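You operate a simulated robot arm through the tools that you are given. There is no shell and no other tool. Be economical: measure what you need, move in short steps, check, and stop when the job is done.

You run a simulated two-armed robot. Do the job below in one go: nothing can be reset, and whatever is moved stays where it is left.

Task
On the top of the panel bench, fold the white cloth in half.

Only the result counts: the job must be done as asked and must still hold three seconds after the hand-in. Knocking over, shifting, dropping, spilling or breaking anything else fails it. Flat cloth is picked up by pressing the open fingertips on it (5 to 10 N) and closing them slowly along it; thin cloth reads only 2 to 8 mm in the jaws.

Robot
Two 7-joint arms with two-finger parallel grippers on one trunk, on a base that drives. Base frame: it is fixed to the floor where the robot stands at the start and does not move with it; the origin is under the middle of the robot, x ahead of it, y to its left, z up. Units: m, rad, N and s.
The left shoulder is at the start at [0.07, 0.163, 1.045], the right one opposite. With the tool pointing down near the work surface each hand reaches from about 0.38 to 0.88 m from the robot's upright axis, wherever it stands, measured 20 degrees to its own side. Places, roughly: top of the panel bench [0.6, 0.3, 0.8]. Payload 3.43 kg a hand.
The tool frame of a hand sits at the grasp point between the pads (the TCP): z along the fingers, y along the line on which they close. The tips reach 0.034 m beyond it. The gripper opens to 0.128 m. The fingers are 0.024 m wide and 0.012 m thick; the gripper's body (0.048 by 0.13 m) begins 0.096 m behind the TCP.
Orientation is told as [roll, pitch, yaw] about the base's x, y, z axes, in that order, counted from this pose: with the fingers straight down and closing along the base's y, the tool's x points along the base's -x, its y along +y and its z along -z.

Tools
- The arms move only by the tool nudge_tool. It takes "left_steps", "right_steps" or both (then of equal length, played together; a hand with none holds still); each is a list of rows, each a list of 7 numbers: the opening, from 0 (shut) to 1 (fully open), then the shift along the tool's x, y, z in m, then the turn, a rotation vector about the tool's x, y, z in rad. In form: [[gripper, tx, ty, tz, wx, wy, wz], ...]. A call has 1 to 8 rows; each row is the pose to reach, as a shift and turn from the pose commanded when the call began, along the tool's axes at that moment. Each row takes 0.2 s and may step no farther than 0.05 m and 0.15 rad from the row before; otherwise, or with a gripper value out of range, the whole call is refused. A pose out of reach is approached as far as the arm can. The call stops where the force on the tool passes 40 N (or 10 N more than at its start, if that is more) or the arm is blocked; 0.2 s more then pass. Each finger travels about 0.153 m/s and halts on what it meets, pressing with about 33 N; the grip force reading is that of the motor and also rises with nothing between the fingers. The clock runs only during rows and for 0.2 s after the last one: add rows that repeat a pose to give the fingers time. The reply holds the time, the measured pose of the TCP, the force on the tool along the base axes, the opening and the grip force, in the units named above and with some noise, and new pictures: "show" is both (left out), scene, wrist or none (wrist: the cameras of the hands that moved).
- Cameras (640 x 400 px; columns grow to the right, rows downward): "scene" is now at [0.133, 0.0154, 1.2483]; the picture's right is [0.29, -0.96, -0.00], its down [-0.69, -0.21, -0.69] and it looks along [0.66, 0.20, -0.72] (base axes); focal length 290 px, centre (320, 200). "left" rides on the left gripper at [0.076, 0.011, -0.16] in its tool frame; the picture's right is [-0.15, 0.99, 0.00], its down [-0.88, -0.13, -0.46] and it looks along [-0.45, -0.07, 0.89] (tool axes); focal length 234 px, centre (320, 200). "right" rides on the right gripper at [0.076, -0.011, -0.16] in its tool frame; the picture's right is [0.15, 0.99, 0.00], its down [-0.88, 0.13, -0.46] and it looks along [-0.45, 0.07, 0.89] (tool axes); focal length 234 px, centre (320, 200). There is no depth. A picture from a camera that has moved, and an enlarged one, comes with that camera's place and axes in the base frame and with its lens. The place of the scene camera against the robot may be out by one fixed shift of up to 0.018 m in any direction.
- move_column(by): slides the trunk up (or, below 0, down) by that many m; the arms and the scene camera ride with it, the base frame stays. It gives what a move gives, with no picture.
- base_move(legs): drives the robot by 1 to 6 legs, each [ahead, left, turn to the left] in m, m and rad, along the robot's own axes; the way and the turn of a leg run together, so that a leg with both is an arc; at most 1.5 m and 3.142 rad a leg. The arms and the cameras ride along, it lands a little off, and it stops where it bumps. It gives what a move gives, and a new picture of the scene camera.
- turn_head(pan, tilt): turns the head with the scene camera to pan (to the left, within 1.501 rad either way) and tilt (down, from -0.506 to 1.204), counted from straight ahead of the robot. It gives what a move gives, and a new picture of the scene camera.
- zoom(camera, box): a new picture of the part [left, top, right, bottom] of that camera's present view, enlarged. No time passes.
- job_done(): hands the job in; it is judged then, once.

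Go step by step. Nothing tells you exact positions but the pictures and the camera data: compare them with the known pose of the tool, close in by small moves and look again before you grip or let go. The budget is 120 turns and 170 pictures, counting those below and the enlarged ones. Unless the task says otherwise, let go and move clear before handing in, and close with one line.

The tools are called after ">>>" by a JSON object that holds its "method" and its "body". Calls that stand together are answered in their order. nudge_tool: Moves the arms, as the interface text tells. Its arguments: {"type":"object","properties":{"left_steps":{"type":"array"},"right_steps":{"type":"array"},"show":{"type":"string","enum":["both","scene","wrist","none"]}},"required":[]} The other tools are called the same way: move_column (by) slides the trunk up or down; base_move (legs) drives the base; turn_head (pan, tilt) turns the head that bears the scene camera; zoom (camera, box) takes an enlarged picture of a part of a camera's view; job_done () hands the job in.

At the start:

```text
clock: 0.0
left_position: [0.6809, 0.2372, 0.9408]
left_orientation: [0.001, -0.002, 0.002]
left_wrist_force: [0.3, 0.1, 0.0]
left_grip_width: 0.1281
left_grasp_force: 0.1
right_position: [0.6794, -0.2448, 0.897]
right_orientation: [0.001, 0.001, 0.0]
right_wrist_force: [-1.4, 0.2, -0.9]
right_grip_width: 0.1281
right_grasp_force: 0.2
trunk travel left (down, up): [-0.525, 0.415]
robot x, y, heading: [-0.0015, -0.0025, 0.001]
head pan, tilt: [0.293, 0.808]
```

scene: 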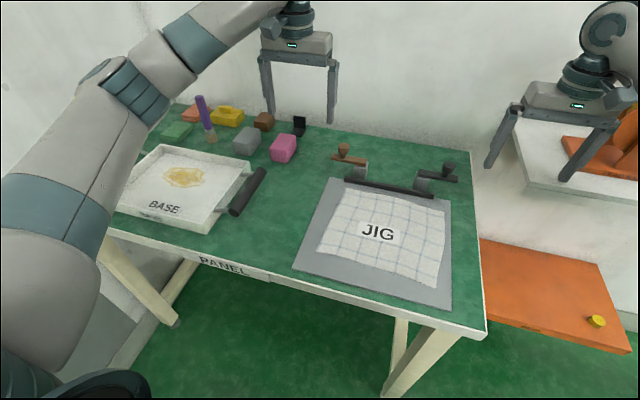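
right: 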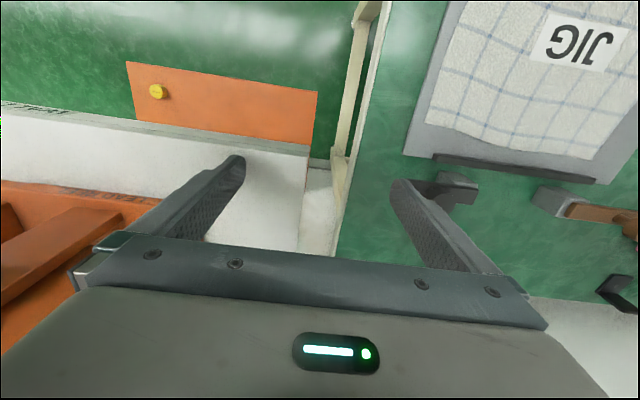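
left: 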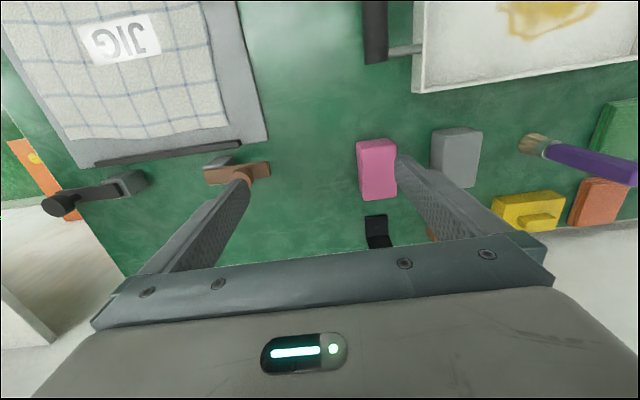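

I see the white checked cloth lying on the grey jig plate at the right of the bench, with two toggle clamps and a dark bar along its far edge. I'll take a closer look before planning.

>>> {"method": "zoom", "body": {"camera": "scene", "box": [280, 130, 480, 320]}}

>>> {"method": "zoom", "body": {"camera": "left", "box": [0, 0, 300, 230]}}

```text
2.11 times, centred on (380, 225) of scene
camera zoom: at [0.133, 0.0154, 1.2483], right [0.29, -0.96, 0.0], down [-0.69, -0.21, -0.69], along [0.66, 0.2, -0.72], focal length 610 px, centre (194, 147)
```

zoom: 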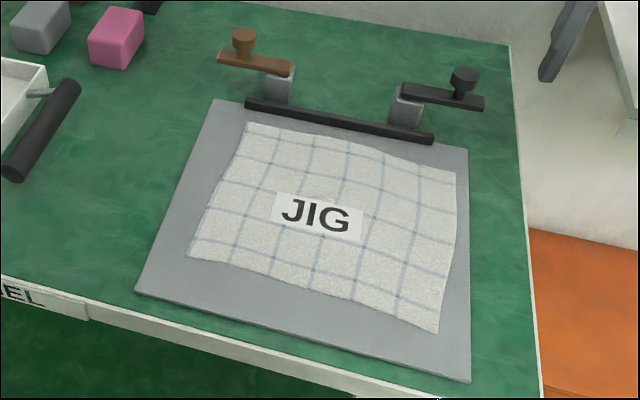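

```text
1.74 times, centred on (150, 115) of left
camera zoom: at [0.6074, 0.2489, 1.1003], right [0.15, 0.99, 0.0], down [0.88, -0.13, 0.46], along [0.45, -0.07, -0.89], focal length 407 px, centre (616, 348)
```

zoom: 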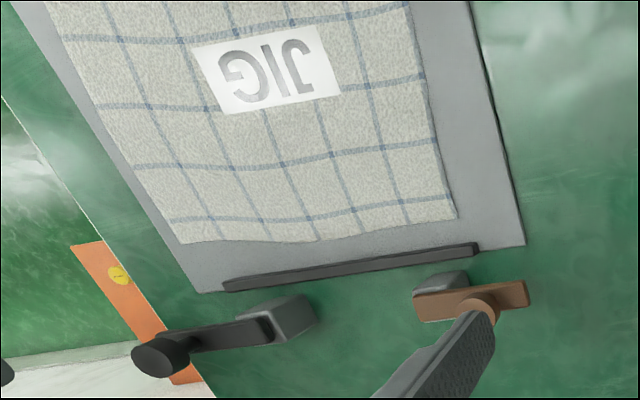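

The two wrist views triangulate to about z≈0.76 for the cloth. It spans about x 0.44–0.64 and y −0.11–0.12. I plan to pinch the two near corners, one per hand, and fold them over onto the far corners, so first I'll hover over the near corners.

>>> {"method": "nudge_tool", "body": {"left_steps": [[1, 0.036, -0.022, 0.01, 0, 0, 0], [0.8, 0.072, -0.045, 0.02, 0, 0, 0], [0.6, 0.108, -0.068, 0.03, 0, 0, 0], [0.4, 0.144, -0.09, 0.04, 0, 0, 0], [0.3, 0.18, -0.113, 0.05, 0, 0, 0], [0.3, 0.214, -0.135, 0.06, 0, 0, 0]], "right_steps": [[1, 0.037, 0.026, 0.003, 0, 0, 0], [0.8, 0.074, 0.052, 0.006, 0, 0, 0], [0.6, 0.111, 0.078, 0.009, 0, 0, 0], [0.4, 0.148, 0.104, 0.012, 0, 0, 0], [0.3, 0.185, 0.13, 0.015, 0, 0, 0], [0.3, 0.222, 0.158, 0.017, 0, 0, 0]]}}

```text
clock: 1.4
left_position: [0.4654, 0.1062, 0.8775]
left_orientation: [0.0, 0.0, 0.003]
left_wrist_force: [0.0, -0.2, -0.8]
left_grip_width: 0.0388
left_grasp_force: 0.1
right_position: [0.4578, -0.0882, 0.8814]
right_orientation: [-0.002, 0.001, 0.001]
right_wrist_force: [-0.5, -0.2, -0.2]
right_grip_width: 0.0381
right_grasp_force: 0.0
trunk travel left (down, up): [-0.525, 0.415]
robot x, y, heading: [0.0032, -0.001, -0.001]
head pan, tilt: [0.293, 0.808]
camera scene: at [0.1323, 0.0159, 1.2484], right [0.29, -0.96, 0.0], down [-0.69, -0.21, -0.69], along [0.66, 0.2, -0.72], focal length 290 px, centre (320, 200)
camera right: at [0.3816, -0.0996, 1.0418], right [-0.15, 0.99, 0.0], down [0.88, 0.13, 0.46], along [0.45, 0.07, -0.89], focal length 234 px, centre (320, 200)
camera left: at [0.3915, 0.118, 1.0385], right [0.14, 0.99, 0.0], down [0.88, -0.13, 0.46], along [0.45, -0.07, -0.89], focal length 234 px, centre (320, 200)
```

scene: 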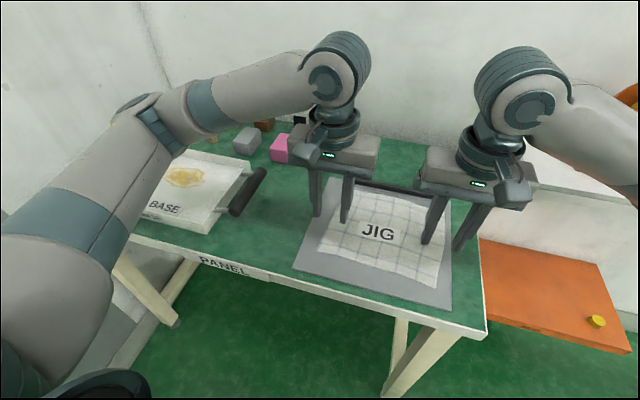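
right: 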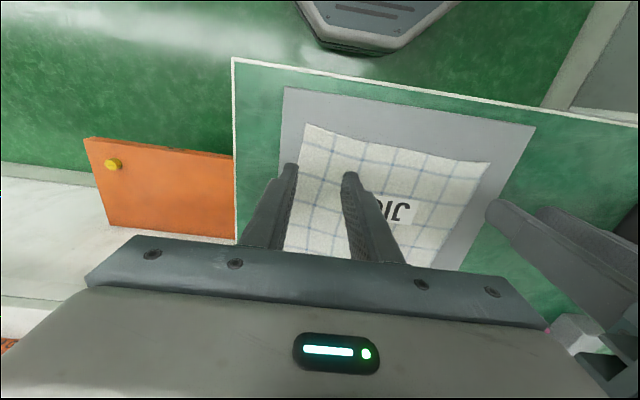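
left: 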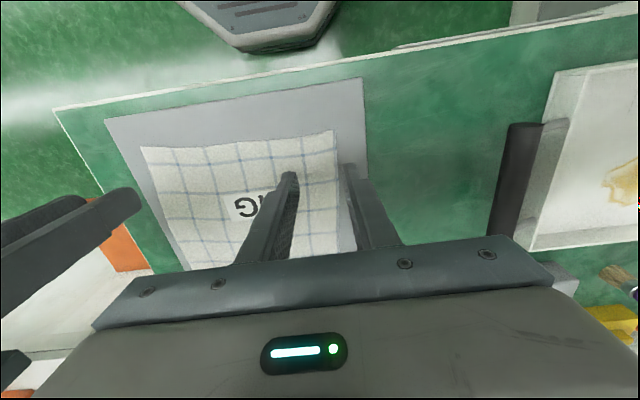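

Triangulating from the new views puts the near-left corner at about (0.443, 0.124, 0.7605) and the near-right corner at about (0.43, −0.107). I'm lowering both hands to just above the cloth, inset from those corners.

>>> {"method": "nudge_tool", "body": {"left_steps": [[0.25, 0.005, -0.006, 0.025, 0, 0, 0], [0.25, 0.009, -0.012, 0.05, 0, 0, 0], [0.25, 0.009, -0.012, 0.065, 0, 0, 0], [0.25, 0.009, -0.012, 0.073, 0, 0, 0]], "right_steps": [[0.25, 0.008, 0.006, 0.025, 0, 0, 0], [0.25, 0.015, 0.011, 0.05, 0, 0, 0], [0.25, 0.015, 0.011, 0.068, 0, 0, 0], [0.25, 0.015, 0.011, 0.077, 0, 0, 0]], "show": "wrist"}}

```text
clock: 2.4
left_position: [0.4581, 0.0907, 0.8062]
left_orientation: [0.001, 0.0, 0.0]
left_wrist_force: [-0.5, -0.5, 0.2]
left_grip_width: 0.032
left_grasp_force: 0.1
right_position: [0.4405, -0.0754, 0.8028]
right_orientation: [0.0, 0.0, -0.001]
right_wrist_force: [0.0, 0.5, -0.3]
right_grip_width: 0.0323
right_grasp_force: 0.0
trunk travel left (down, up): [-0.525, 0.415]
robot x, y, heading: [-0.0006, -0.0004, -0.002]
head pan, tilt: [0.293, 0.808]
camera right: at [0.3652, -0.0876, 0.963], right [-0.15, 0.99, 0.0], down [0.88, 0.13, 0.46], along [0.45, 0.07, -0.89], focal length 234 px, centre (320, 200)
camera left: at [0.3839, 0.1031, 0.9659], right [0.15, 0.99, 0.0], down [0.88, -0.13, 0.46], along [0.45, -0.07, -0.89], focal length 234 px, centre (320, 200)
```

right: 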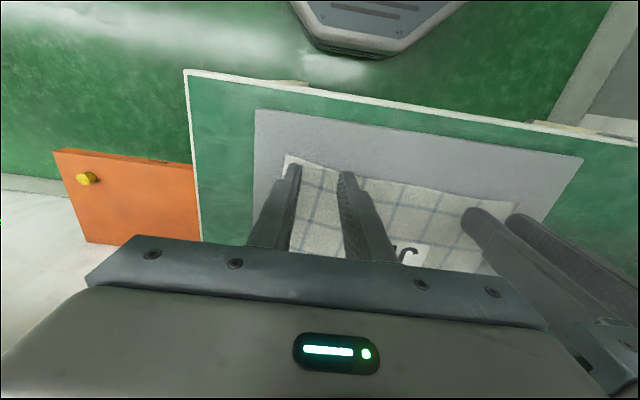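
left: 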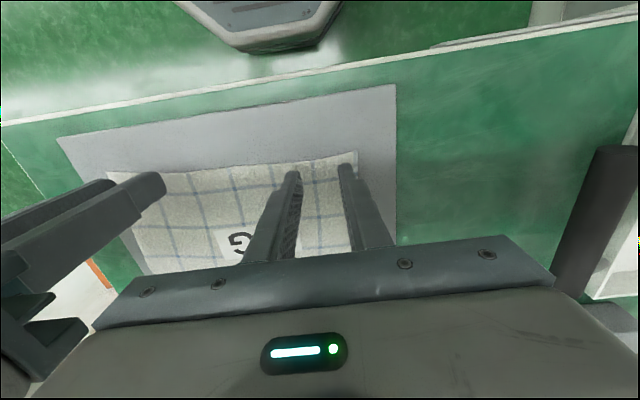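

Both fingertip pairs are about 1 cm above the cloth, just inside the near edge. Next I'll press down gently.

>>> {"method": "nudge_tool", "body": {"left_steps": [[0.25, 0, 0, 0.006, 0, 0, 0], [0.25, 0, 0, 0.009, 0, 0, 0], [0.25, 0, 0, 0.011, 0, 0, 0]], "right_steps": [[0.25, 0, 0, 0.005, 0, 0, 0], [0.25, 0, 0, 0.008, 0, 0, 0], [0.25, 0, 0, 0.01, 0, 0, 0]], "show": "none"}}

```text
clock: 3.2
left_position: [0.458, 0.0907, 0.7966]
left_orientation: [0.0, 0.002, 0.0]
left_wrist_force: [-0.7, -1.1, 0.2]
left_grip_width: 0.0321
left_grasp_force: 0.0
right_position: [0.4432, -0.0756, 0.7937]
right_orientation: [0.001, 0.001, 0.0]
right_wrist_force: [-0.3, 0.6, -0.3]
right_grip_width: 0.032
right_grasp_force: 0.1
trunk travel left (down, up): [-0.525, 0.415]
robot x, y, heading: [0.0024, -0.0007, -0.0]
head pan, tilt: [0.293, 0.808]
```

No contact yet, so I'll go down a few more millimetres.

>>> {"method": "nudge_tool", "body": {"left_steps": [[0.25, 0, 0, 0.002, 0, 0, 0], [0.25, 0, 0, 0.004, 0, 0, 0]], "right_steps": [[0.25, 0, 0, 0.001, 0, 0, 0], [0.25, 0, 0, 0.002, 0, 0, 0]], "show": "none"}}

```text
clock: 3.8
left_position: [0.4589, 0.0903, 0.7926]
left_orientation: [0.0, 0.0, 0.0]
left_wrist_force: [0.7, 0.4, 0.7]
left_grip_width: 0.032
left_grasp_force: 0.1
right_position: [0.4405, -0.0767, 0.7921]
right_orientation: [-0.001, -0.003, 0.001]
right_wrist_force: [0.0, 0.0, 1.5]
right_grip_width: 0.032
right_grasp_force: 0.1
trunk travel left (down, up): [-0.525, 0.415]
robot x, y, heading: [0.0028, -0.0004, 0.003]
head pan, tilt: [0.293, 0.808]
```

>>> {"method": "nudge_tool", "body": {"left_steps": [[0.25, 0, 0, 0.001, 0, 0, 0], [0.25, 0, 0, 0.002, 0, 0, 0]], "right_steps": [[0.25, 0, 0, 0.001, 0, 0, 0], [0.25, 0, 0, 0.002, 0, 0, 0]], "show": "none"}}

```text
clock: 4.4
left_position: [0.4587, 0.0905, 0.7916]
left_orientation: [-0.001, -0.001, 0.001]
left_wrist_force: [1.0, 2.0, 7.9]
left_grip_width: 0.0323
left_grasp_force: 0.1
right_position: [0.4405, -0.0762, 0.7912]
right_orientation: [0.001, -0.003, -0.001]
right_wrist_force: [-0.4, 0.9, 10.5]
right_grip_width: 0.032
right_grasp_force: 0.0
trunk travel left (down, up): [-0.525, 0.415]
robot x, y, heading: [-0.0016, 0.0005, 0.002]
head pan, tilt: [0.293, 0.808]
```

Contact is at about 8 N on the left and 10 N on the right. I'll close slowly now, easing the right hand by half a millimetre.

>>> {"method": "nudge_tool", "body": {"left_steps": [[0.22, 0, 0, 0, 0, 0, 0], [0.19, 0, 0, 0, 0, 0, 0], [0.16, 0, 0, 0, 0, 0, 0], [0.13, 0, 0, 0, 0, 0, 0], [0.1, 0, 0, 0, 0, 0, 0], [0.07, 0, 0, 0, 0, 0, 0], [0.03, 0, 0, 0, 0, 0, 0], [0, 0, 0, 0, 0, 0, 0]], "right_steps": [[0.22, 0, 0, -0.0004, 0, 0, 0], [0.19, 0, 0, -0.0004, 0, 0, 0], [0.16, 0, 0, -0.0004, 0, 0, 0], [0.13, 0, 0, -0.0004, 0, 0, 0], [0.1, 0, 0, -0.0004, 0, 0, 0], [0.07, 0, 0, -0.0004, 0, 0, 0], [0.03, 0, 0, -0.0004, 0, 0, 0], [0, 0, 0, -0.0004, 0, 0, 0]], "show": "wrist"}}

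```text
clock: 6.2
left_position: [0.4569, 0.0902, 0.7919]
left_orientation: [0.0, -0.002, 0.001]
left_wrist_force: [0.5, -0.1, 20.6]
left_grip_width: 0.0001
left_grasp_force: 32.7
right_position: [0.4394, -0.077, 0.791]
right_orientation: [0.001, -0.001, -0.001]
right_wrist_force: [0.0, 0.8, 11.3]
right_grip_width: 0.0016
right_grasp_force: 32.7
trunk travel left (down, up): [-0.525, 0.415]
robot x, y, heading: [-0.0018, 0.0003, 0.002]
head pan, tilt: [0.293, 0.808]
camera right: at [0.364, -0.0883, 0.9508], right [-0.15, 0.99, 0.0], down [0.88, 0.13, 0.46], along [0.45, 0.07, -0.89], focal length 234 px, centre (320, 200)
camera left: at [0.3829, 0.1021, 0.9516], right [0.15, 0.99, 0.0], down [0.88, -0.13, 0.46], along [0.45, -0.07, -0.89], focal length 234 px, centre (320, 200)
```

right: 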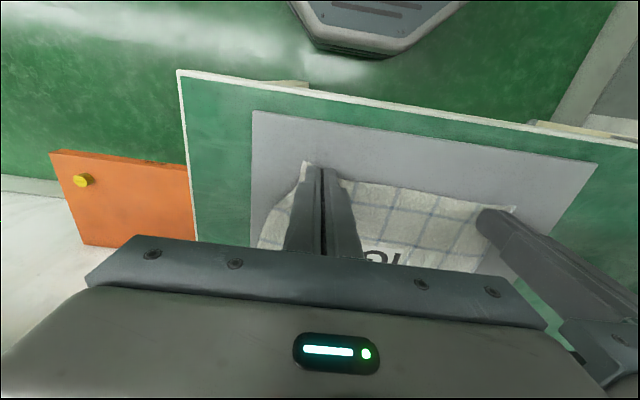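
left: 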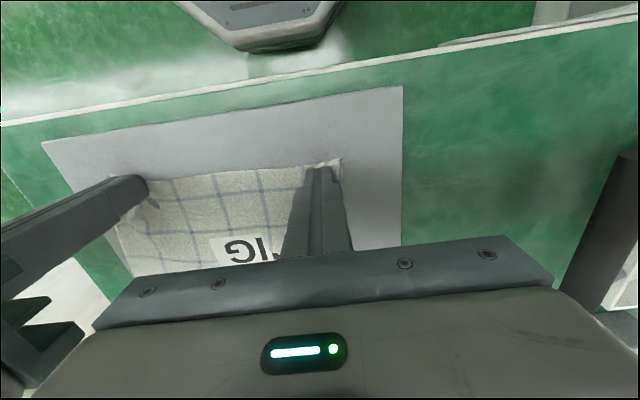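

The right jaw reads 1.6 mm and the left 0.1 mm, so the left has probably missed. A small lift will show which hand holds cloth.

>>> {"method": "nudge_tool", "body": {"left_steps": [[0, 0, 0, -0.012, 0, 0, 0], [0, 0, 0, -0.025, 0, 0, 0]], "right_steps": [[0, 0, 0, -0.012, 0, 0, 0], [0, 0, 0, -0.025, 0, 0, 0]], "show": "both"}}

```text
clock: 6.8
left_position: [0.4591, 0.091, 0.8134]
left_orientation: [0.0, 0.003, -0.001]
left_wrist_force: [0.7, -0.7, 0.0]
left_grip_width: 0.0
left_grasp_force: 33.5
right_position: [0.4412, -0.0765, 0.8152]
right_orientation: [-0.002, -0.001, 0.0]
right_wrist_force: [-0.2, 0.0, -0.7]
right_grip_width: 0.0012
right_grasp_force: 32.3
trunk travel left (down, up): [-0.525, 0.415]
robot x, y, heading: [-0.0019, -0.0012, -0.002]
head pan, tilt: [0.293, 0.808]
camera scene: at [0.1327, 0.0153, 1.2481], right [0.29, -0.96, 0.0], down [-0.69, -0.21, -0.69], along [0.66, 0.2, -0.72], focal length 290 px, centre (320, 200)
camera right: at [0.3651, -0.0883, 0.9747], right [-0.15, 0.99, 0.0], down [0.88, 0.13, 0.46], along [0.45, 0.07, -0.89], focal length 234 px, centre (320, 200)
camera left: at [0.3839, 0.1025, 0.9746], right [0.15, 0.99, 0.0], down [0.88, -0.13, 0.45], along [0.45, -0.07, -0.89], focal length 234 px, centre (320, 200)
```

scene: 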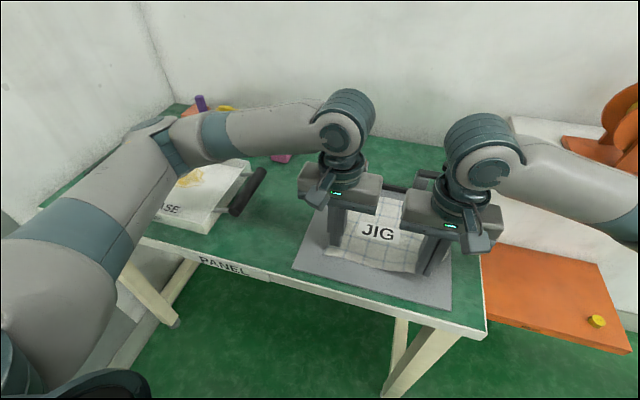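
right: 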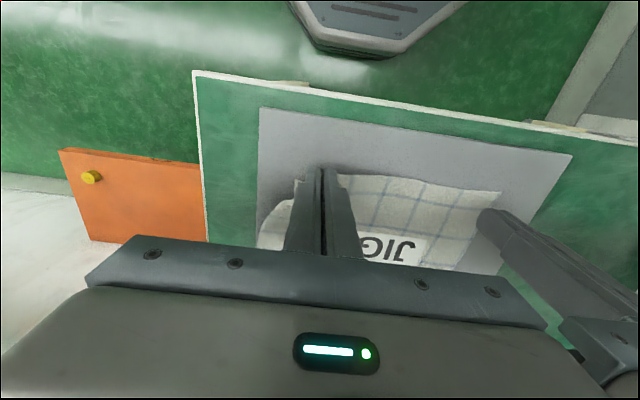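
left: 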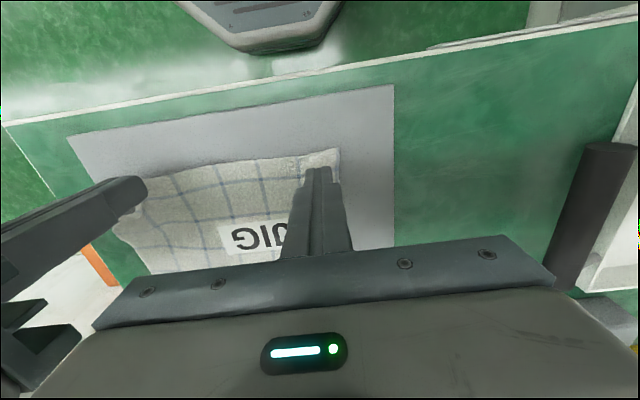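

The cloth rises with the right hand while the left came away empty. I'll zoom in to check the hold and the left corner.

>>> {"method": "zoom", "body": {"camera": "scene", "box": [290, 160, 490, 300]}}

>>> {"method": "zoom", "body": {"camera": "left", "box": [100, 110, 400, 280]}}

```text
2.86 times, centred on (390, 230) of scene
camera zoom: at [0.1327, 0.0153, 1.2481], right [0.29, -0.96, 0.0], down [-0.69, -0.21, -0.69], along [0.66, 0.2, -0.72], focal length 828 px, centre (120, 114)
```

zoom: 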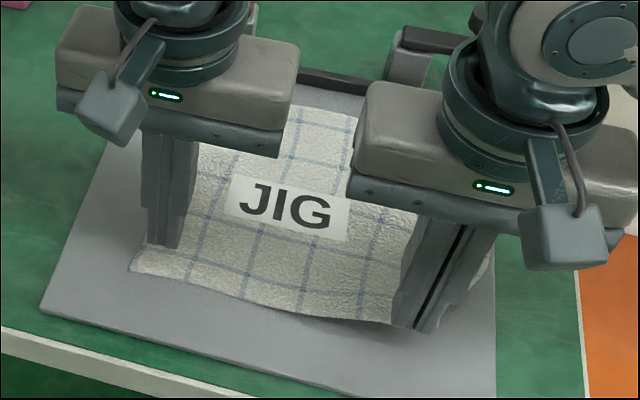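

```text
2.13 times, centred on (250, 195) of left
camera zoom: at [0.3839, 0.1025, 0.9746], right [0.15, 0.99, 0.0], down [0.88, -0.13, 0.45], along [0.45, -0.07, -0.89], focal length 500 px, centre (469, 211)
```

zoom: 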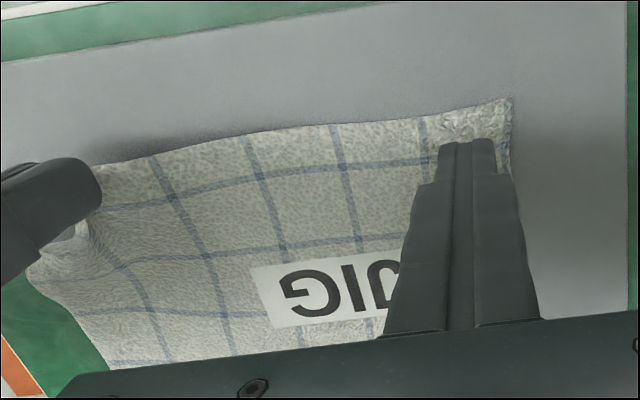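

The right hand holds the cloth firmly. The left corner has shifted to about (0.441, 0.112), so I'll reopen the left hand, move it slightly inward and press again.

>>> {"method": "nudge_tool", "body": {"left_steps": [[0.15, 0, -0.005, 0, 0, 0, 0], [0.3, 0.002, -0.011, 0, 0, 0, 0], [0.3, 0.002, -0.011, 0.012, 0, 0, 0], [0.3, 0.002, -0.011, 0.02, 0, 0, 0], [0.3, 0.002, -0.011, 0.0235, 0, 0, 0], [0.3, 0.002, -0.011, 0.0253, 0, 0, 0]], "show": "wrist"}}

```text
clock: 8.2
left_position: [0.4565, 0.0787, 0.7911]
left_orientation: [-0.002, -0.002, 0.0]
left_wrist_force: [0.1, 1.5, 17.1]
left_grip_width: 0.0386
left_grasp_force: 0.0
right_position: [0.4402, -0.0761, 0.8156]
right_orientation: [-0.001, 0.0, 0.0]
right_wrist_force: [0.8, 0.6, -0.1]
right_grip_width: 0.0013
right_grasp_force: 32.2
trunk travel left (down, up): [-0.525, 0.415]
robot x, y, heading: [0.0004, 0.0011, -0.003]
head pan, tilt: [0.293, 0.808]
camera left: at [0.3816, 0.0917, 0.9516], right [0.14, 0.99, 0.0], down [0.88, -0.13, 0.46], along [0.45, -0.07, -0.89], focal length 234 px, centre (320, 200)
```

left: 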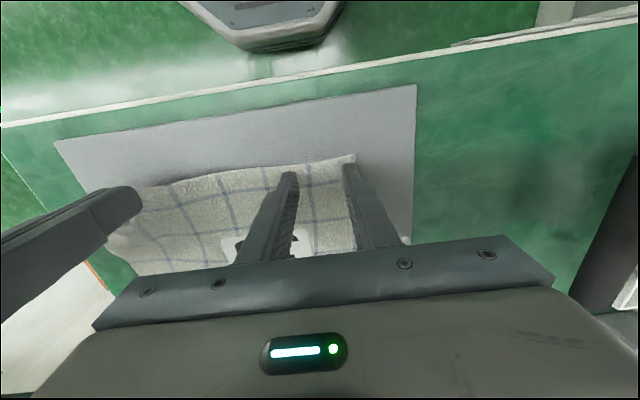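

The press reads 17 N, so I'll ease off about 0.9 mm and close slowly.

>>> {"method": "nudge_tool", "body": {"left_steps": [[0.3, 0, 0, -0.0009, 0, 0, 0], [0.26, 0, 0, -0.0009, 0, 0, 0], [0.22, 0, 0, -0.0009, 0, 0, 0], [0.18, 0, 0, -0.0009, 0, 0, 0], [0.14, 0, 0, -0.0009, 0, 0, 0], [0.1, 0, 0, -0.0009, 0, 0, 0], [0.06, 0, 0, -0.0009, 0, 0, 0]], "show": "wrist"}}

```text
clock: 9.8
left_position: [0.4556, 0.0787, 0.7913]
left_orientation: [-0.002, -0.002, 0.0]
left_wrist_force: [0.6, -7.8, 18.7]
left_grip_width: 0.0108
left_grasp_force: 3.7
right_position: [0.4412, -0.0768, 0.8161]
right_orientation: [0.002, -0.003, -0.001]
right_wrist_force: [0.7, 6.1, -1.4]
right_grip_width: 0.0013
right_grasp_force: 32.6
trunk travel left (down, up): [-0.525, 0.415]
robot x, y, heading: [-0.0009, 0.0016, -0.003]
head pan, tilt: [0.293, 0.808]
camera left: at [0.381, 0.0908, 0.9517], right [0.15, 0.99, 0.0], down [0.88, -0.13, 0.46], along [0.45, -0.07, -0.89], focal length 234 px, centre (320, 200)
```

left: 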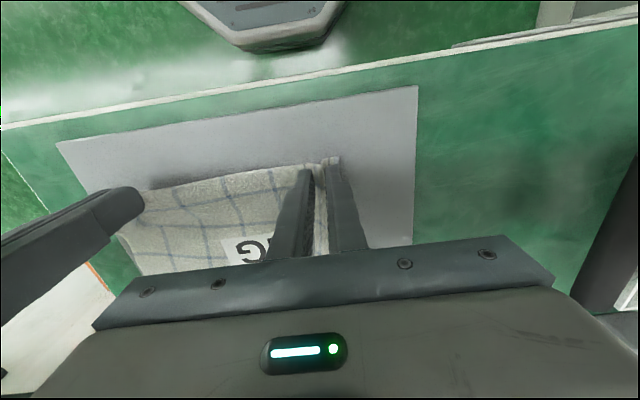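

A ridge of cloth now stands between the left fingers, with some tension between the hands. I'll relieve that by bringing the right hand inward while finishing the close.

>>> {"method": "nudge_tool", "body": {"left_steps": [[0.06, 0, 0, -0.0005, 0, 0, 0], [0.03, 0, 0, -0.0005, 0, 0, 0], [0, 0, 0, -0.0005, 0, 0, 0], [0, 0, 0, -0.0005, 0, 0, 0], [0, 0, 0, -0.012, 0, 0, 0], [0, 0, 0, -0.0245, 0, 0, 0]], "right_steps": [[0, 0, 0.008, 0, 0, 0, 0], [0, 0, 0.008, 0, 0, 0, 0], [0, 0, 0.008, 0, 0, 0, 0], [0, 0, 0.008, 0, 0, 0, 0], [0, 0, 0.008, 0, 0, 0, 0], [0, 0, 0.008, 0, 0, 0, 0]], "show": "both"}}

```text
clock: 11.2
left_position: [0.4577, 0.0796, 0.8152]
left_orientation: [-0.002, 0.002, 0.002]
left_wrist_force: [-0.4, -0.4, 0.0]
left_grip_width: 0.0022
left_grasp_force: 32.5
right_position: [0.4417, -0.0674, 0.8149]
right_orientation: [0.0, 0.0, 0.0]
right_wrist_force: [1.2, -0.3, 0.7]
right_grip_width: 0.0014
right_grasp_force: 33.3
trunk travel left (down, up): [-0.525, 0.415]
robot x, y, heading: [0.0033, -0.0044, 0.003]
head pan, tilt: [0.293, 0.808]
camera scene: at [0.1328, 0.0153, 1.2482], right [0.29, -0.96, 0.0], down [-0.69, -0.21, -0.69], along [0.66, 0.2, -0.72], focal length 290 px, centre (320, 200)
camera right: at [0.3656, -0.0799, 0.9747], right [-0.15, 0.99, 0.0], down [0.88, 0.13, 0.46], along [0.45, 0.07, -0.89], focal length 234 px, centre (320, 200)
camera left: at [0.3832, 0.0903, 0.975], right [0.14, 0.99, 0.0], down [0.88, -0.13, 0.45], along [0.45, -0.07, -0.89], focal length 234 px, centre (320, 200)
```

scene: 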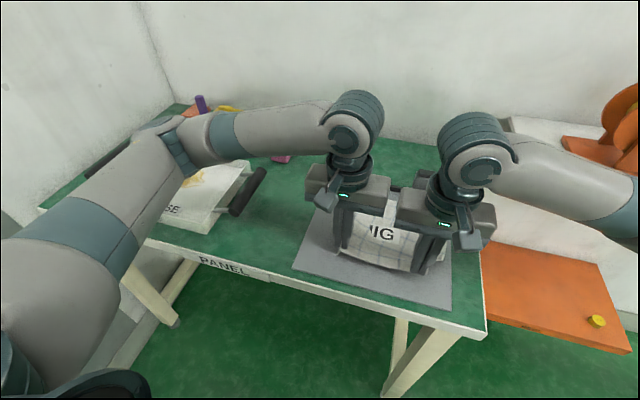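
right: 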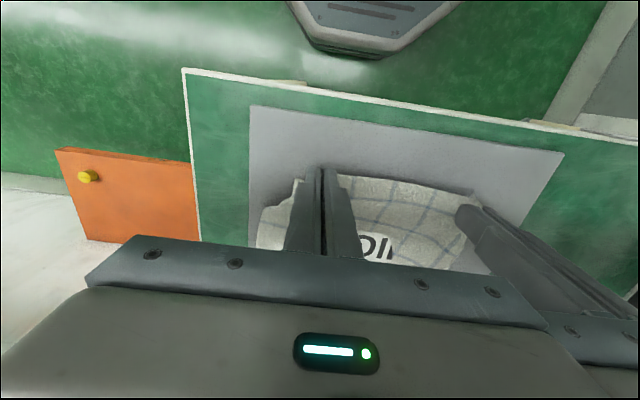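
left: 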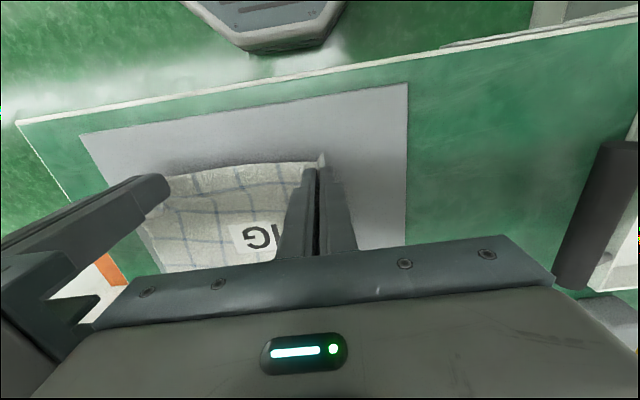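

Both hands now hold cloth, reading 2.2 mm on the left and 1.4 mm on the right. I'll swing the near edge up along an arc to the halfway point of the fold.

>>> {"method": "nudge_tool", "body": {"left_steps": [[0, -0.005, -0.001, -0.009, 0, 0, 0], [0, -0.011, -0.001, -0.018, 0, 0, 0], [0, -0.02, -0.002, -0.029, 0, 0, 0], [0, -0.03, -0.003, -0.038, 0, 0, 0], [0, -0.042, -0.003, -0.045, 0, 0, 0], [0, -0.056, -0.004, -0.051, 0, 0, 0], [0, -0.07, -0.004, -0.055, 0, 0, 0], [0, -0.0845, -0.005, -0.056, 0, 0, 0]], "right_steps": [[0, -0.005, -0.001, -0.01, 0, 0, 0], [0, -0.012, -0.002, -0.02, 0, 0, 0], [0, -0.021, -0.003, -0.031, 0, 0, 0], [0, -0.032, -0.005, -0.041, 0, 0, 0], [0, -0.045, -0.006, -0.049, 0, 0, 0], [0, -0.0585, -0.006, -0.055, 0, 0, 0], [0, -0.073, -0.007, -0.059, 0, 0, 0], [0, -0.089, -0.008, -0.06, 0, 0, 0]], "show": "both"}}

```text
clock: 13.0
left_position: [0.5422, 0.0738, 0.8722]
left_orientation: [0.0, 0.001, 0.002]
left_wrist_force: [0.3, -2.1, -0.8]
left_grip_width: 0.002
left_grasp_force: 32.9
right_position: [0.5299, -0.0766, 0.8732]
right_orientation: [-0.001, -0.001, 0.002]
right_wrist_force: [-0.3, 3.1, 0.5]
right_grip_width: 0.0013
right_grasp_force: 33.3
trunk travel left (down, up): [-0.525, 0.415]
robot x, y, heading: [-0.0042, 0.0014, -0.0]
head pan, tilt: [0.293, 0.808]
camera scene: at [0.1335, 0.0153, 1.2482], right [0.29, -0.96, 0.0], down [-0.69, -0.21, -0.69], along [0.66, 0.2, -0.72], focal length 290 px, centre (320, 200)
camera right: at [0.4545, -0.0882, 1.0332], right [-0.15, 0.99, 0.0], down [0.88, 0.13, 0.46], along [0.45, 0.07, -0.89], focal length 234 px, centre (320, 200)
camera left: at [0.4679, 0.0861, 1.032], right [0.15, 0.99, 0.0], down [0.88, -0.13, 0.45], along [0.45, -0.07, -0.89], focal length 234 px, centre (320, 200)
```

scene: 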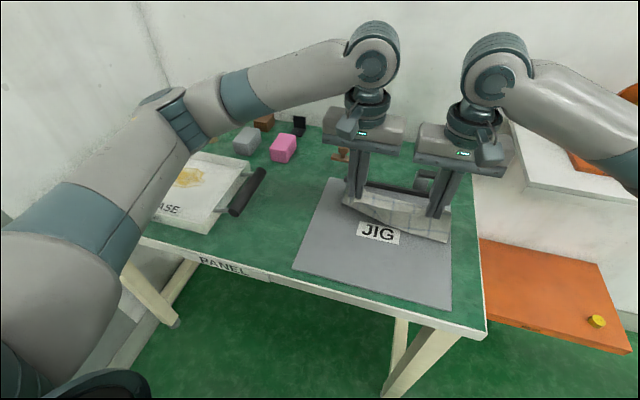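
right: 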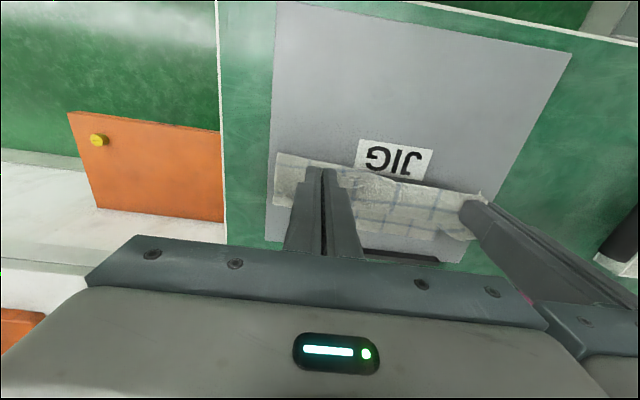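
left: 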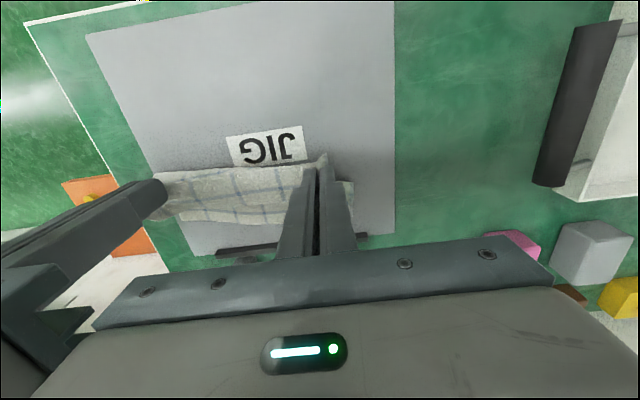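

The cloth now stands folded up at the halfway point, and the "JIG" text turns out to be a view label. I'll check where the far edge lies before laying it down.

>>> {"method": "zoom", "body": {"camera": "left", "box": [130, 130, 390, 270]}}

>>> {"method": "zoom", "body": {"camera": "right", "box": [240, 130, 500, 270]}}

```text
2.46 times, centred on (260, 200) of left
camera zoom: at [0.4679, 0.0861, 1.032], right [0.15, 0.99, 0.0], down [0.88, -0.13, 0.45], along [0.45, -0.07, -0.89], focal length 576 px, centre (468, 200)
```

zoom: 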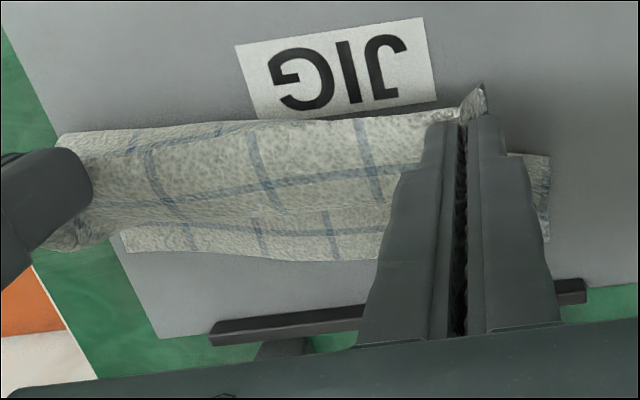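

```text
2.46 times, centred on (370, 200) of right
camera zoom: at [0.4545, -0.0882, 1.0332], right [-0.15, 0.99, 0.0], down [0.88, 0.13, 0.46], along [0.45, 0.07, -0.89], focal length 576 px, centre (197, 200)
```

zoom: 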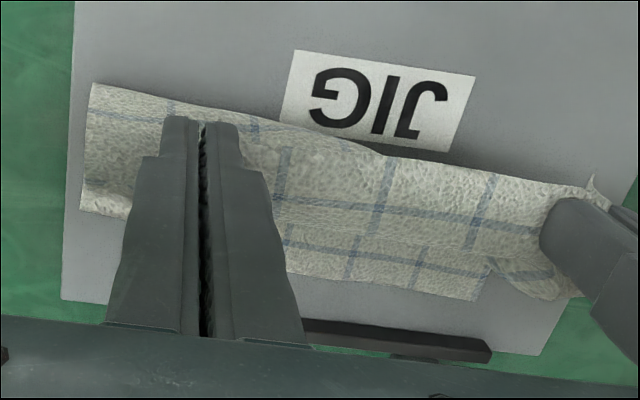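

The far edge now runs from (0.609, −0.129) to (0.636, 0.106), slightly pulled in on the right. I'm laying the near edge down onto it, aiming the left hand at x≈0.617 and the right at x≈0.604.

>>> {"method": "nudge_tool", "body": {"left_steps": [[0, -0.015, -0.001, 0.001, 0, 0, 0], [0, -0.029, -0.002, 0.006, 0, 0, 0], [0, -0.042, -0.004, 0.013, 0, 0, 0], [0, -0.053, -0.005, 0.022, 0, 0, 0], [0, -0.062, -0.006, 0.033, 0, 0, 0], [0, -0.069, -0.007, 0.046, 0, 0, 0], [0, -0.0735, -0.008, 0.06, 0, 0, 0], [0, -0.075, -0.009, 0.071, 0, 0, 0]], "right_steps": [[0, -0.015, -0.001, 0.001, 0, 0, 0], [0, -0.029, -0.002, 0.006, 0, 0, 0], [0, -0.042, -0.004, 0.013, 0, 0, 0], [0, -0.052, -0.005, 0.022, 0, 0, 0], [0, -0.061, -0.006, 0.033, 0, 0, 0], [0, -0.068, -0.007, 0.046, 0, 0, 0], [0, -0.0725, -0.008, 0.06, 0, 0, 0], [0, -0.074, -0.009, 0.072, 0, 0, 0]], "show": "both"}}

```text
clock: 14.8
left_position: [0.6182, 0.0638, 0.7999]
left_orientation: [0.0, 0.001, 0.003]
left_wrist_force: [-0.1, 0.0, -1.1]
left_grip_width: 0.0022
left_grasp_force: 32.9
right_position: [0.6045, -0.0851, 0.8039]
right_orientation: [0.0, -0.001, 0.0]
right_wrist_force: [0.6, 0.1, -0.9]
right_grip_width: 0.0015
right_grasp_force: 33.1
trunk travel left (down, up): [-0.525, 0.415]
robot x, y, heading: [-0.0013, -0.0011, 0.0]
head pan, tilt: [0.293, 0.808]
camera scene: at [0.1333, 0.0153, 1.2483], right [0.29, -0.96, 0.0], down [-0.69, -0.21, -0.69], along [0.66, 0.2, -0.72], focal length 290 px, centre (320, 200)
camera right: at [0.5283, -0.0966, 0.9627], right [-0.15, 0.99, 0.0], down [0.88, 0.13, 0.46], along [0.45, 0.07, -0.89], focal length 234 px, centre (320, 200)
camera left: at [0.5433, 0.0756, 0.9614], right [0.15, 0.99, 0.0], down [0.88, -0.13, 0.46], along [0.45, -0.07, -0.89], focal length 234 px, centre (320, 200)
```

scene: 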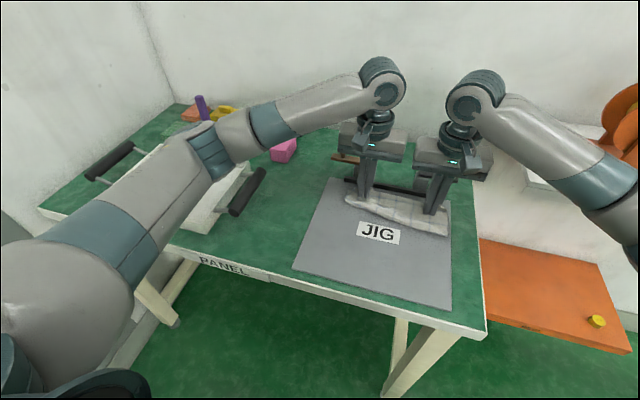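
right: 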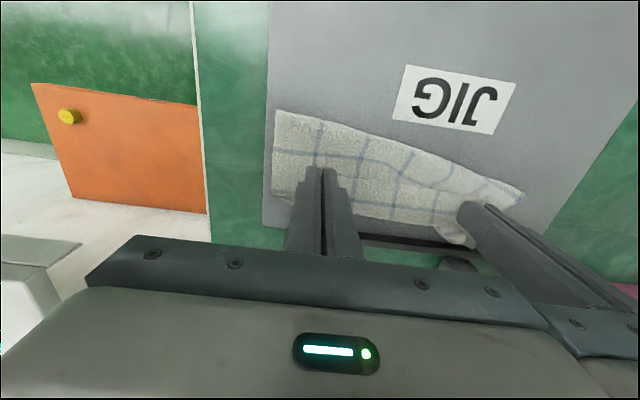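
left: 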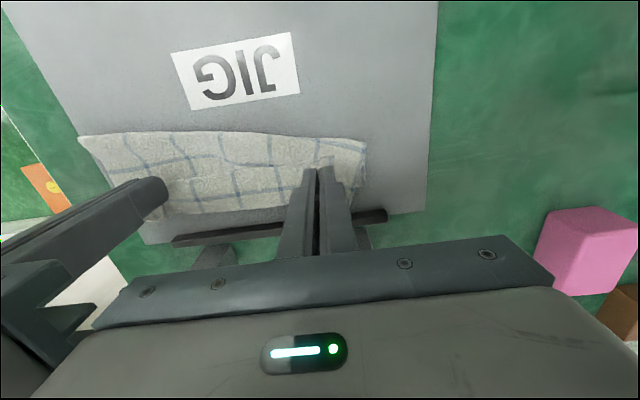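

The fold is nearly down. I'll check the alignment of both layers before releasing.

>>> {"method": "zoom", "body": {"camera": "left", "box": [70, 110, 400, 260]}}

>>> {"method": "zoom", "body": {"camera": "right", "box": [250, 90, 540, 270]}}

```text
1.94 times, centred on (235, 185) of left
camera zoom: at [0.5433, 0.0756, 0.9614], right [0.15, 0.99, 0.0], down [0.88, -0.13, 0.46], along [0.45, -0.07, -0.89], focal length 454 px, centre (485, 229)
```

zoom: 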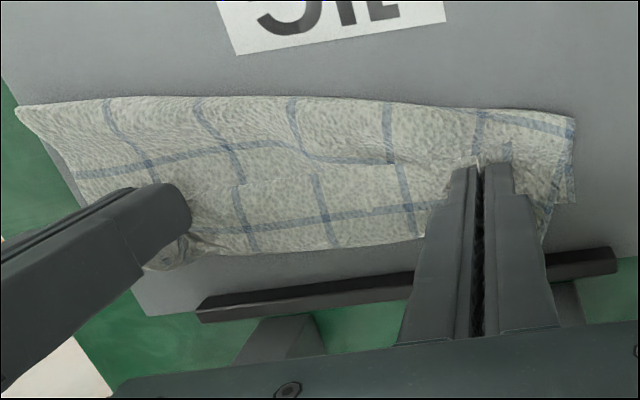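

```text
2.21 times, centred on (395, 180) of right
camera zoom: at [0.5283, -0.0966, 0.9627], right [-0.15, 0.99, 0.0], down [0.88, 0.13, 0.46], along [0.45, 0.07, -0.89], focal length 517 px, centre (154, 244)
```

zoom: 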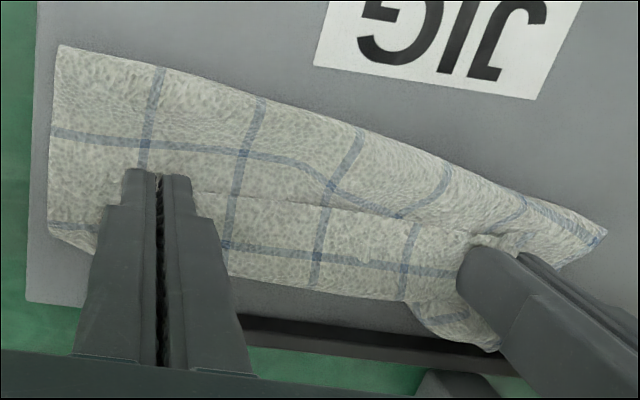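

The visible far edge of the lower layer is at x≈0.644, while the upper layer's edge is still about 2–3 cm short of it. The bar starts at about 0.66, so I'll raise slightly and carry both hands about 2 cm further forward.

>>> {"method": "nudge_tool", "body": {"left_steps": [[0, 0, 0, -0.01, 0, 0, 0], [0, -0.008, 0, -0.012, 0, 0, 0], [0, -0.015, 0, -0.01, 0, 0, 0], [0, -0.02, 0, -0.006, 0, 0, 0]], "right_steps": [[0, 0, 0, -0.008, 0, 0, 0], [0, -0.008, 0, -0.01, 0, 0, 0], [0, -0.016, 0, -0.008, 0, 0, 0], [0, -0.024, 0, -0.003, 0, 0, 0]], "show": "wrist"}}

>>> {"method": "zoom", "body": {"camera": "left", "box": [70, 90, 400, 260]}}

>>> {"method": "zoom", "body": {"camera": "right", "box": [250, 90, 540, 270]}}

```text
clock: 15.8
left_position: [0.6375, 0.0653, 0.8052]
left_orientation: [-0.001, 0.001, 0.001]
left_wrist_force: [0.6, -5.7, 0.2]
left_grip_width: 0.002
left_grasp_force: 33.1
right_position: [0.6295, -0.0864, 0.8061]
right_orientation: [-0.001, 0.0, 0.002]
right_wrist_force: [-0.2, 5.8, -0.3]
right_grip_width: 0.0015
right_grasp_force: 33.2
trunk travel left (down, up): [-0.525, 0.415]
robot x, y, heading: [0.0037, -0.0041, -0.001]
head pan, tilt: [0.293, 0.808]
camera right: at [0.5521, -0.0982, 0.9652], right [-0.15, 0.99, 0.0], down [0.88, 0.13, 0.46], along [0.45, 0.07, -0.89], focal length 234 px, centre (320, 200)
camera left: at [0.5635, 0.0775, 0.9665], right [0.15, 0.99, 0.0], down [0.88, -0.13, 0.46], along [0.45, -0.07, -0.89], focal length 234 px, centre (320, 200)
```

right: 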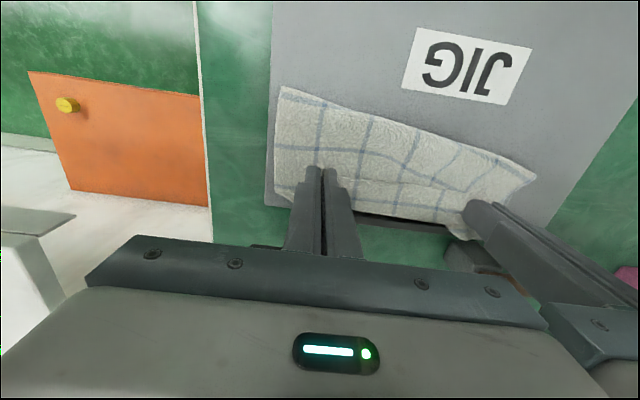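
left: 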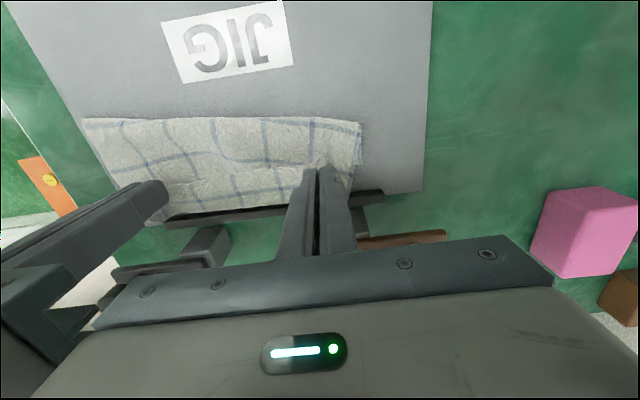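

```text
1.94 times, centred on (235, 175) of left
camera zoom: at [0.5635, 0.0775, 0.9665], right [0.15, 0.99, 0.0], down [0.88, -0.13, 0.46], along [0.45, -0.07, -0.89], focal length 454 px, centre (485, 248)
```

zoom: 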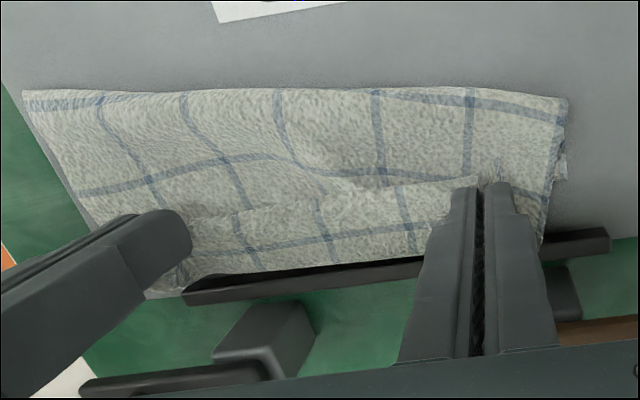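

```text
2.21 times, centred on (395, 180) of right
camera zoom: at [0.5521, -0.0982, 0.9652], right [-0.15, 0.99, 0.0], down [0.88, 0.13, 0.46], along [0.45, 0.07, -0.89], focal length 517 px, centre (154, 244)
```

zoom: 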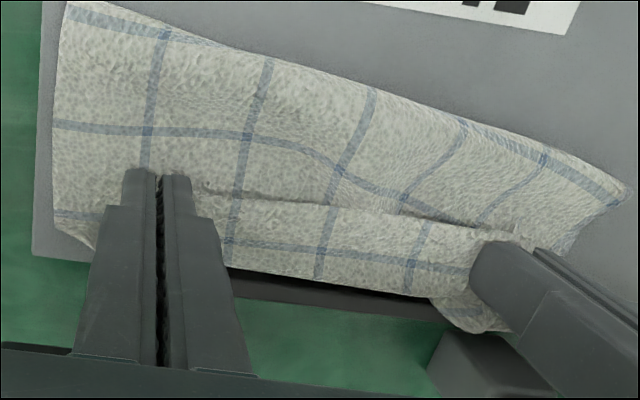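

The band beyond the fingers moved along with the hands, so it must be the upper layer's own edge flap, and it now overshoots onto the bar side. I'll lift back along the arc to see where the lower far edge really is.

>>> {"method": "nudge_tool", "body": {"left_steps": [[0, 0.008, -0.001, -0.022, 0, 0, 0], [0, 0.025, -0.001, -0.042, 0, 0, 0], [0, 0.045, -0.001, -0.055, 0, 0, 0], [0, 0.07, -0.001, -0.06, 0, 0, 0]], "right_steps": [[0, 0.008, 0.001, -0.022, 0, 0, 0], [0, 0.025, 0.001, -0.042, 0, 0, 0], [0, 0.045, 0.001, -0.055, 0, 0, 0], [0, 0.07, 0.001, -0.06, 0, 0, 0]], "show": "none"}}

>>> {"method": "zoom", "body": {"camera": "left", "box": [70, 90, 400, 270]}}

>>> {"method": "zoom", "body": {"camera": "right", "box": [250, 90, 540, 270]}}

>>> {"method": "zoom", "body": {"camera": "scene", "box": [300, 150, 480, 270]}}

```text
clock: 16.8
left_position: [0.5631, 0.0632, 0.8666]
left_orientation: [0.001, 0.0, 0.001]
left_wrist_force: [0.8, -0.4, 0.7]
left_grip_width: 0.0022
left_grasp_force: 32.6
right_position: [0.5601, -0.0837, 0.8669]
right_orientation: [-0.001, -0.001, 0.001]
right_wrist_force: [0.4, 0.1, -0.3]
right_grip_width: 0.0013
right_grasp_force: 33.2
trunk travel left (down, up): [-0.525, 0.415]
robot x, y, heading: [-0.0015, -0.0021, -0.001]
head pan, tilt: [0.293, 0.808]
```

```text
1.94 times, centred on (235, 180) of left
camera zoom: at [0.4892, 0.0751, 1.027], right [0.15, 0.99, 0.0], down [0.88, -0.13, 0.46], along [0.45, -0.07, -0.89], focal length 454 px, centre (485, 239)
```

zoom: 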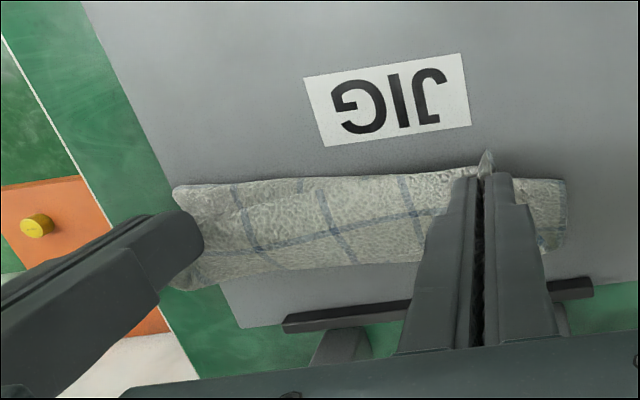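

```text
2.21 times, centred on (395, 180) of right
camera zoom: at [0.4834, -0.096, 1.0263], right [-0.15, 0.99, 0.0], down [0.88, 0.13, 0.46], along [0.45, 0.07, -0.89], focal length 517 px, centre (154, 244)
```

zoom: 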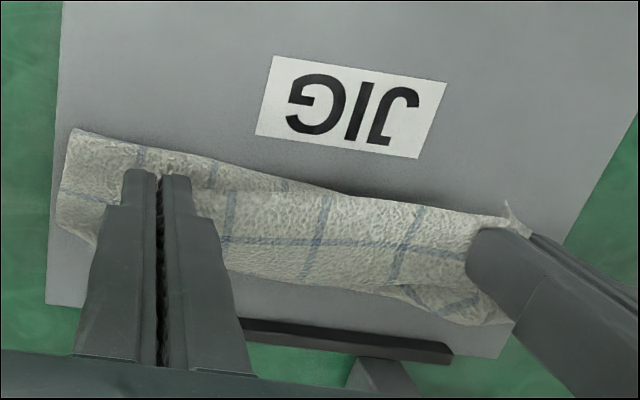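

```text
3.33 times, centred on (390, 210) of scene
camera zoom: at [0.132, 0.0155, 1.2484], right [0.29, -0.96, 0.0], down [-0.69, -0.21, -0.69], along [0.66, 0.2, -0.72], focal length 966 px, centre (87, 167)
```

zoom: 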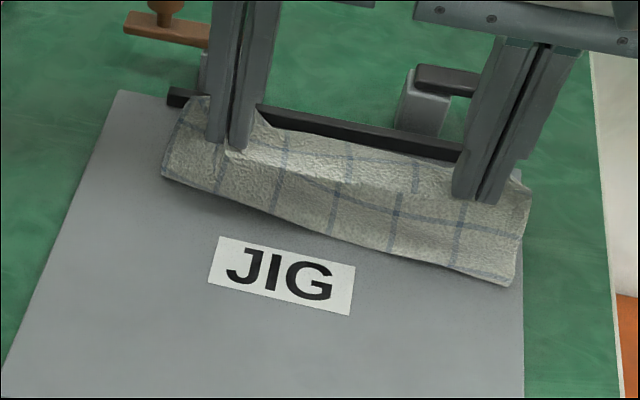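

By triangulation, the near flap reaches about 4 cm forward of the fingers and hangs at z≈0.82, so it hides the lower edge. I'll back up to the halfway pose to see the lower layer's corners again.

>>> {"method": "nudge_tool", "body": {"left_steps": [[0, 0.02, 0, -0.005, 0, 0, 0], [0, 0.038, 0, -0.006, 0, 0, 0]], "right_steps": [[0, 0.02, 0, -0.005, 0, 0, 0], [0, 0.04, 0, -0.006, 0, 0, 0]], "show": "none"}}

>>> {"method": "zoom", "body": {"camera": "left", "box": [130, 130, 390, 290]}}

>>> {"method": "zoom", "body": {"camera": "right", "box": [240, 130, 500, 290]}}

```text
clock: 17.4
left_position: [0.5274, 0.0641, 0.8725]
left_orientation: [-0.001, 0.001, 0.002]
left_wrist_force: [0.4, 0.6, 0.5]
left_grip_width: 0.0021
left_grasp_force: 32.9
right_position: [0.5197, -0.0827, 0.8714]
right_orientation: [0.001, 0.001, -0.001]
right_wrist_force: [0.4, 0.5, 0.6]
right_grip_width: 0.0013
right_grasp_force: 33.3
trunk travel left (down, up): [-0.525, 0.415]
robot x, y, heading: [-0.0002, -0.0032, 0.001]
head pan, tilt: [0.293, 0.808]
```

```text
2.46 times, centred on (260, 210) of left
camera zoom: at [0.4535, 0.0758, 1.0336], right [0.15, 0.99, 0.0], down [0.88, -0.13, 0.46], along [0.45, -0.07, -0.89], focal length 576 px, centre (468, 175)
```

zoom: 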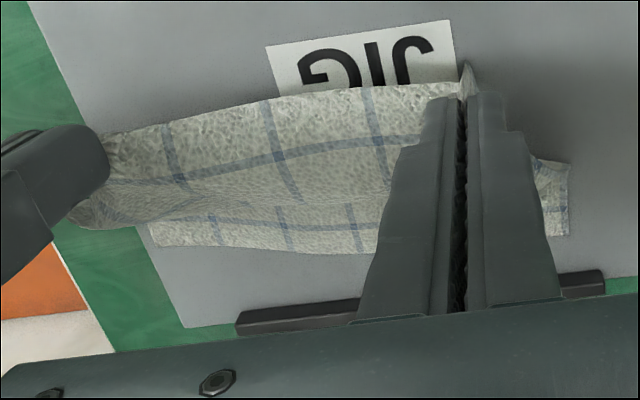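

```text
2.46 times, centred on (370, 210) of right
camera zoom: at [0.4426, -0.0943, 1.032], right [-0.15, 0.99, 0.0], down [0.88, 0.13, 0.46], along [0.45, 0.07, -0.89], focal length 576 px, centre (197, 175)
```

zoom: 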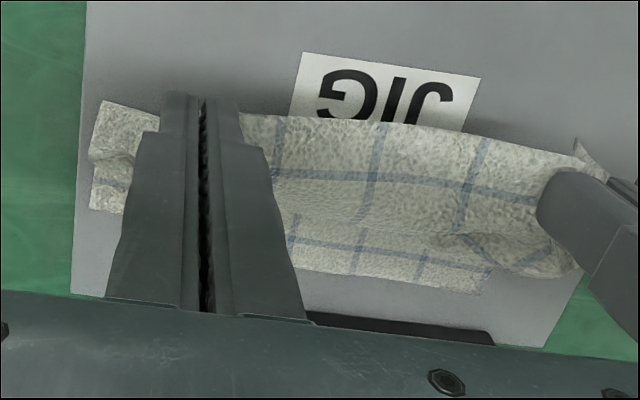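

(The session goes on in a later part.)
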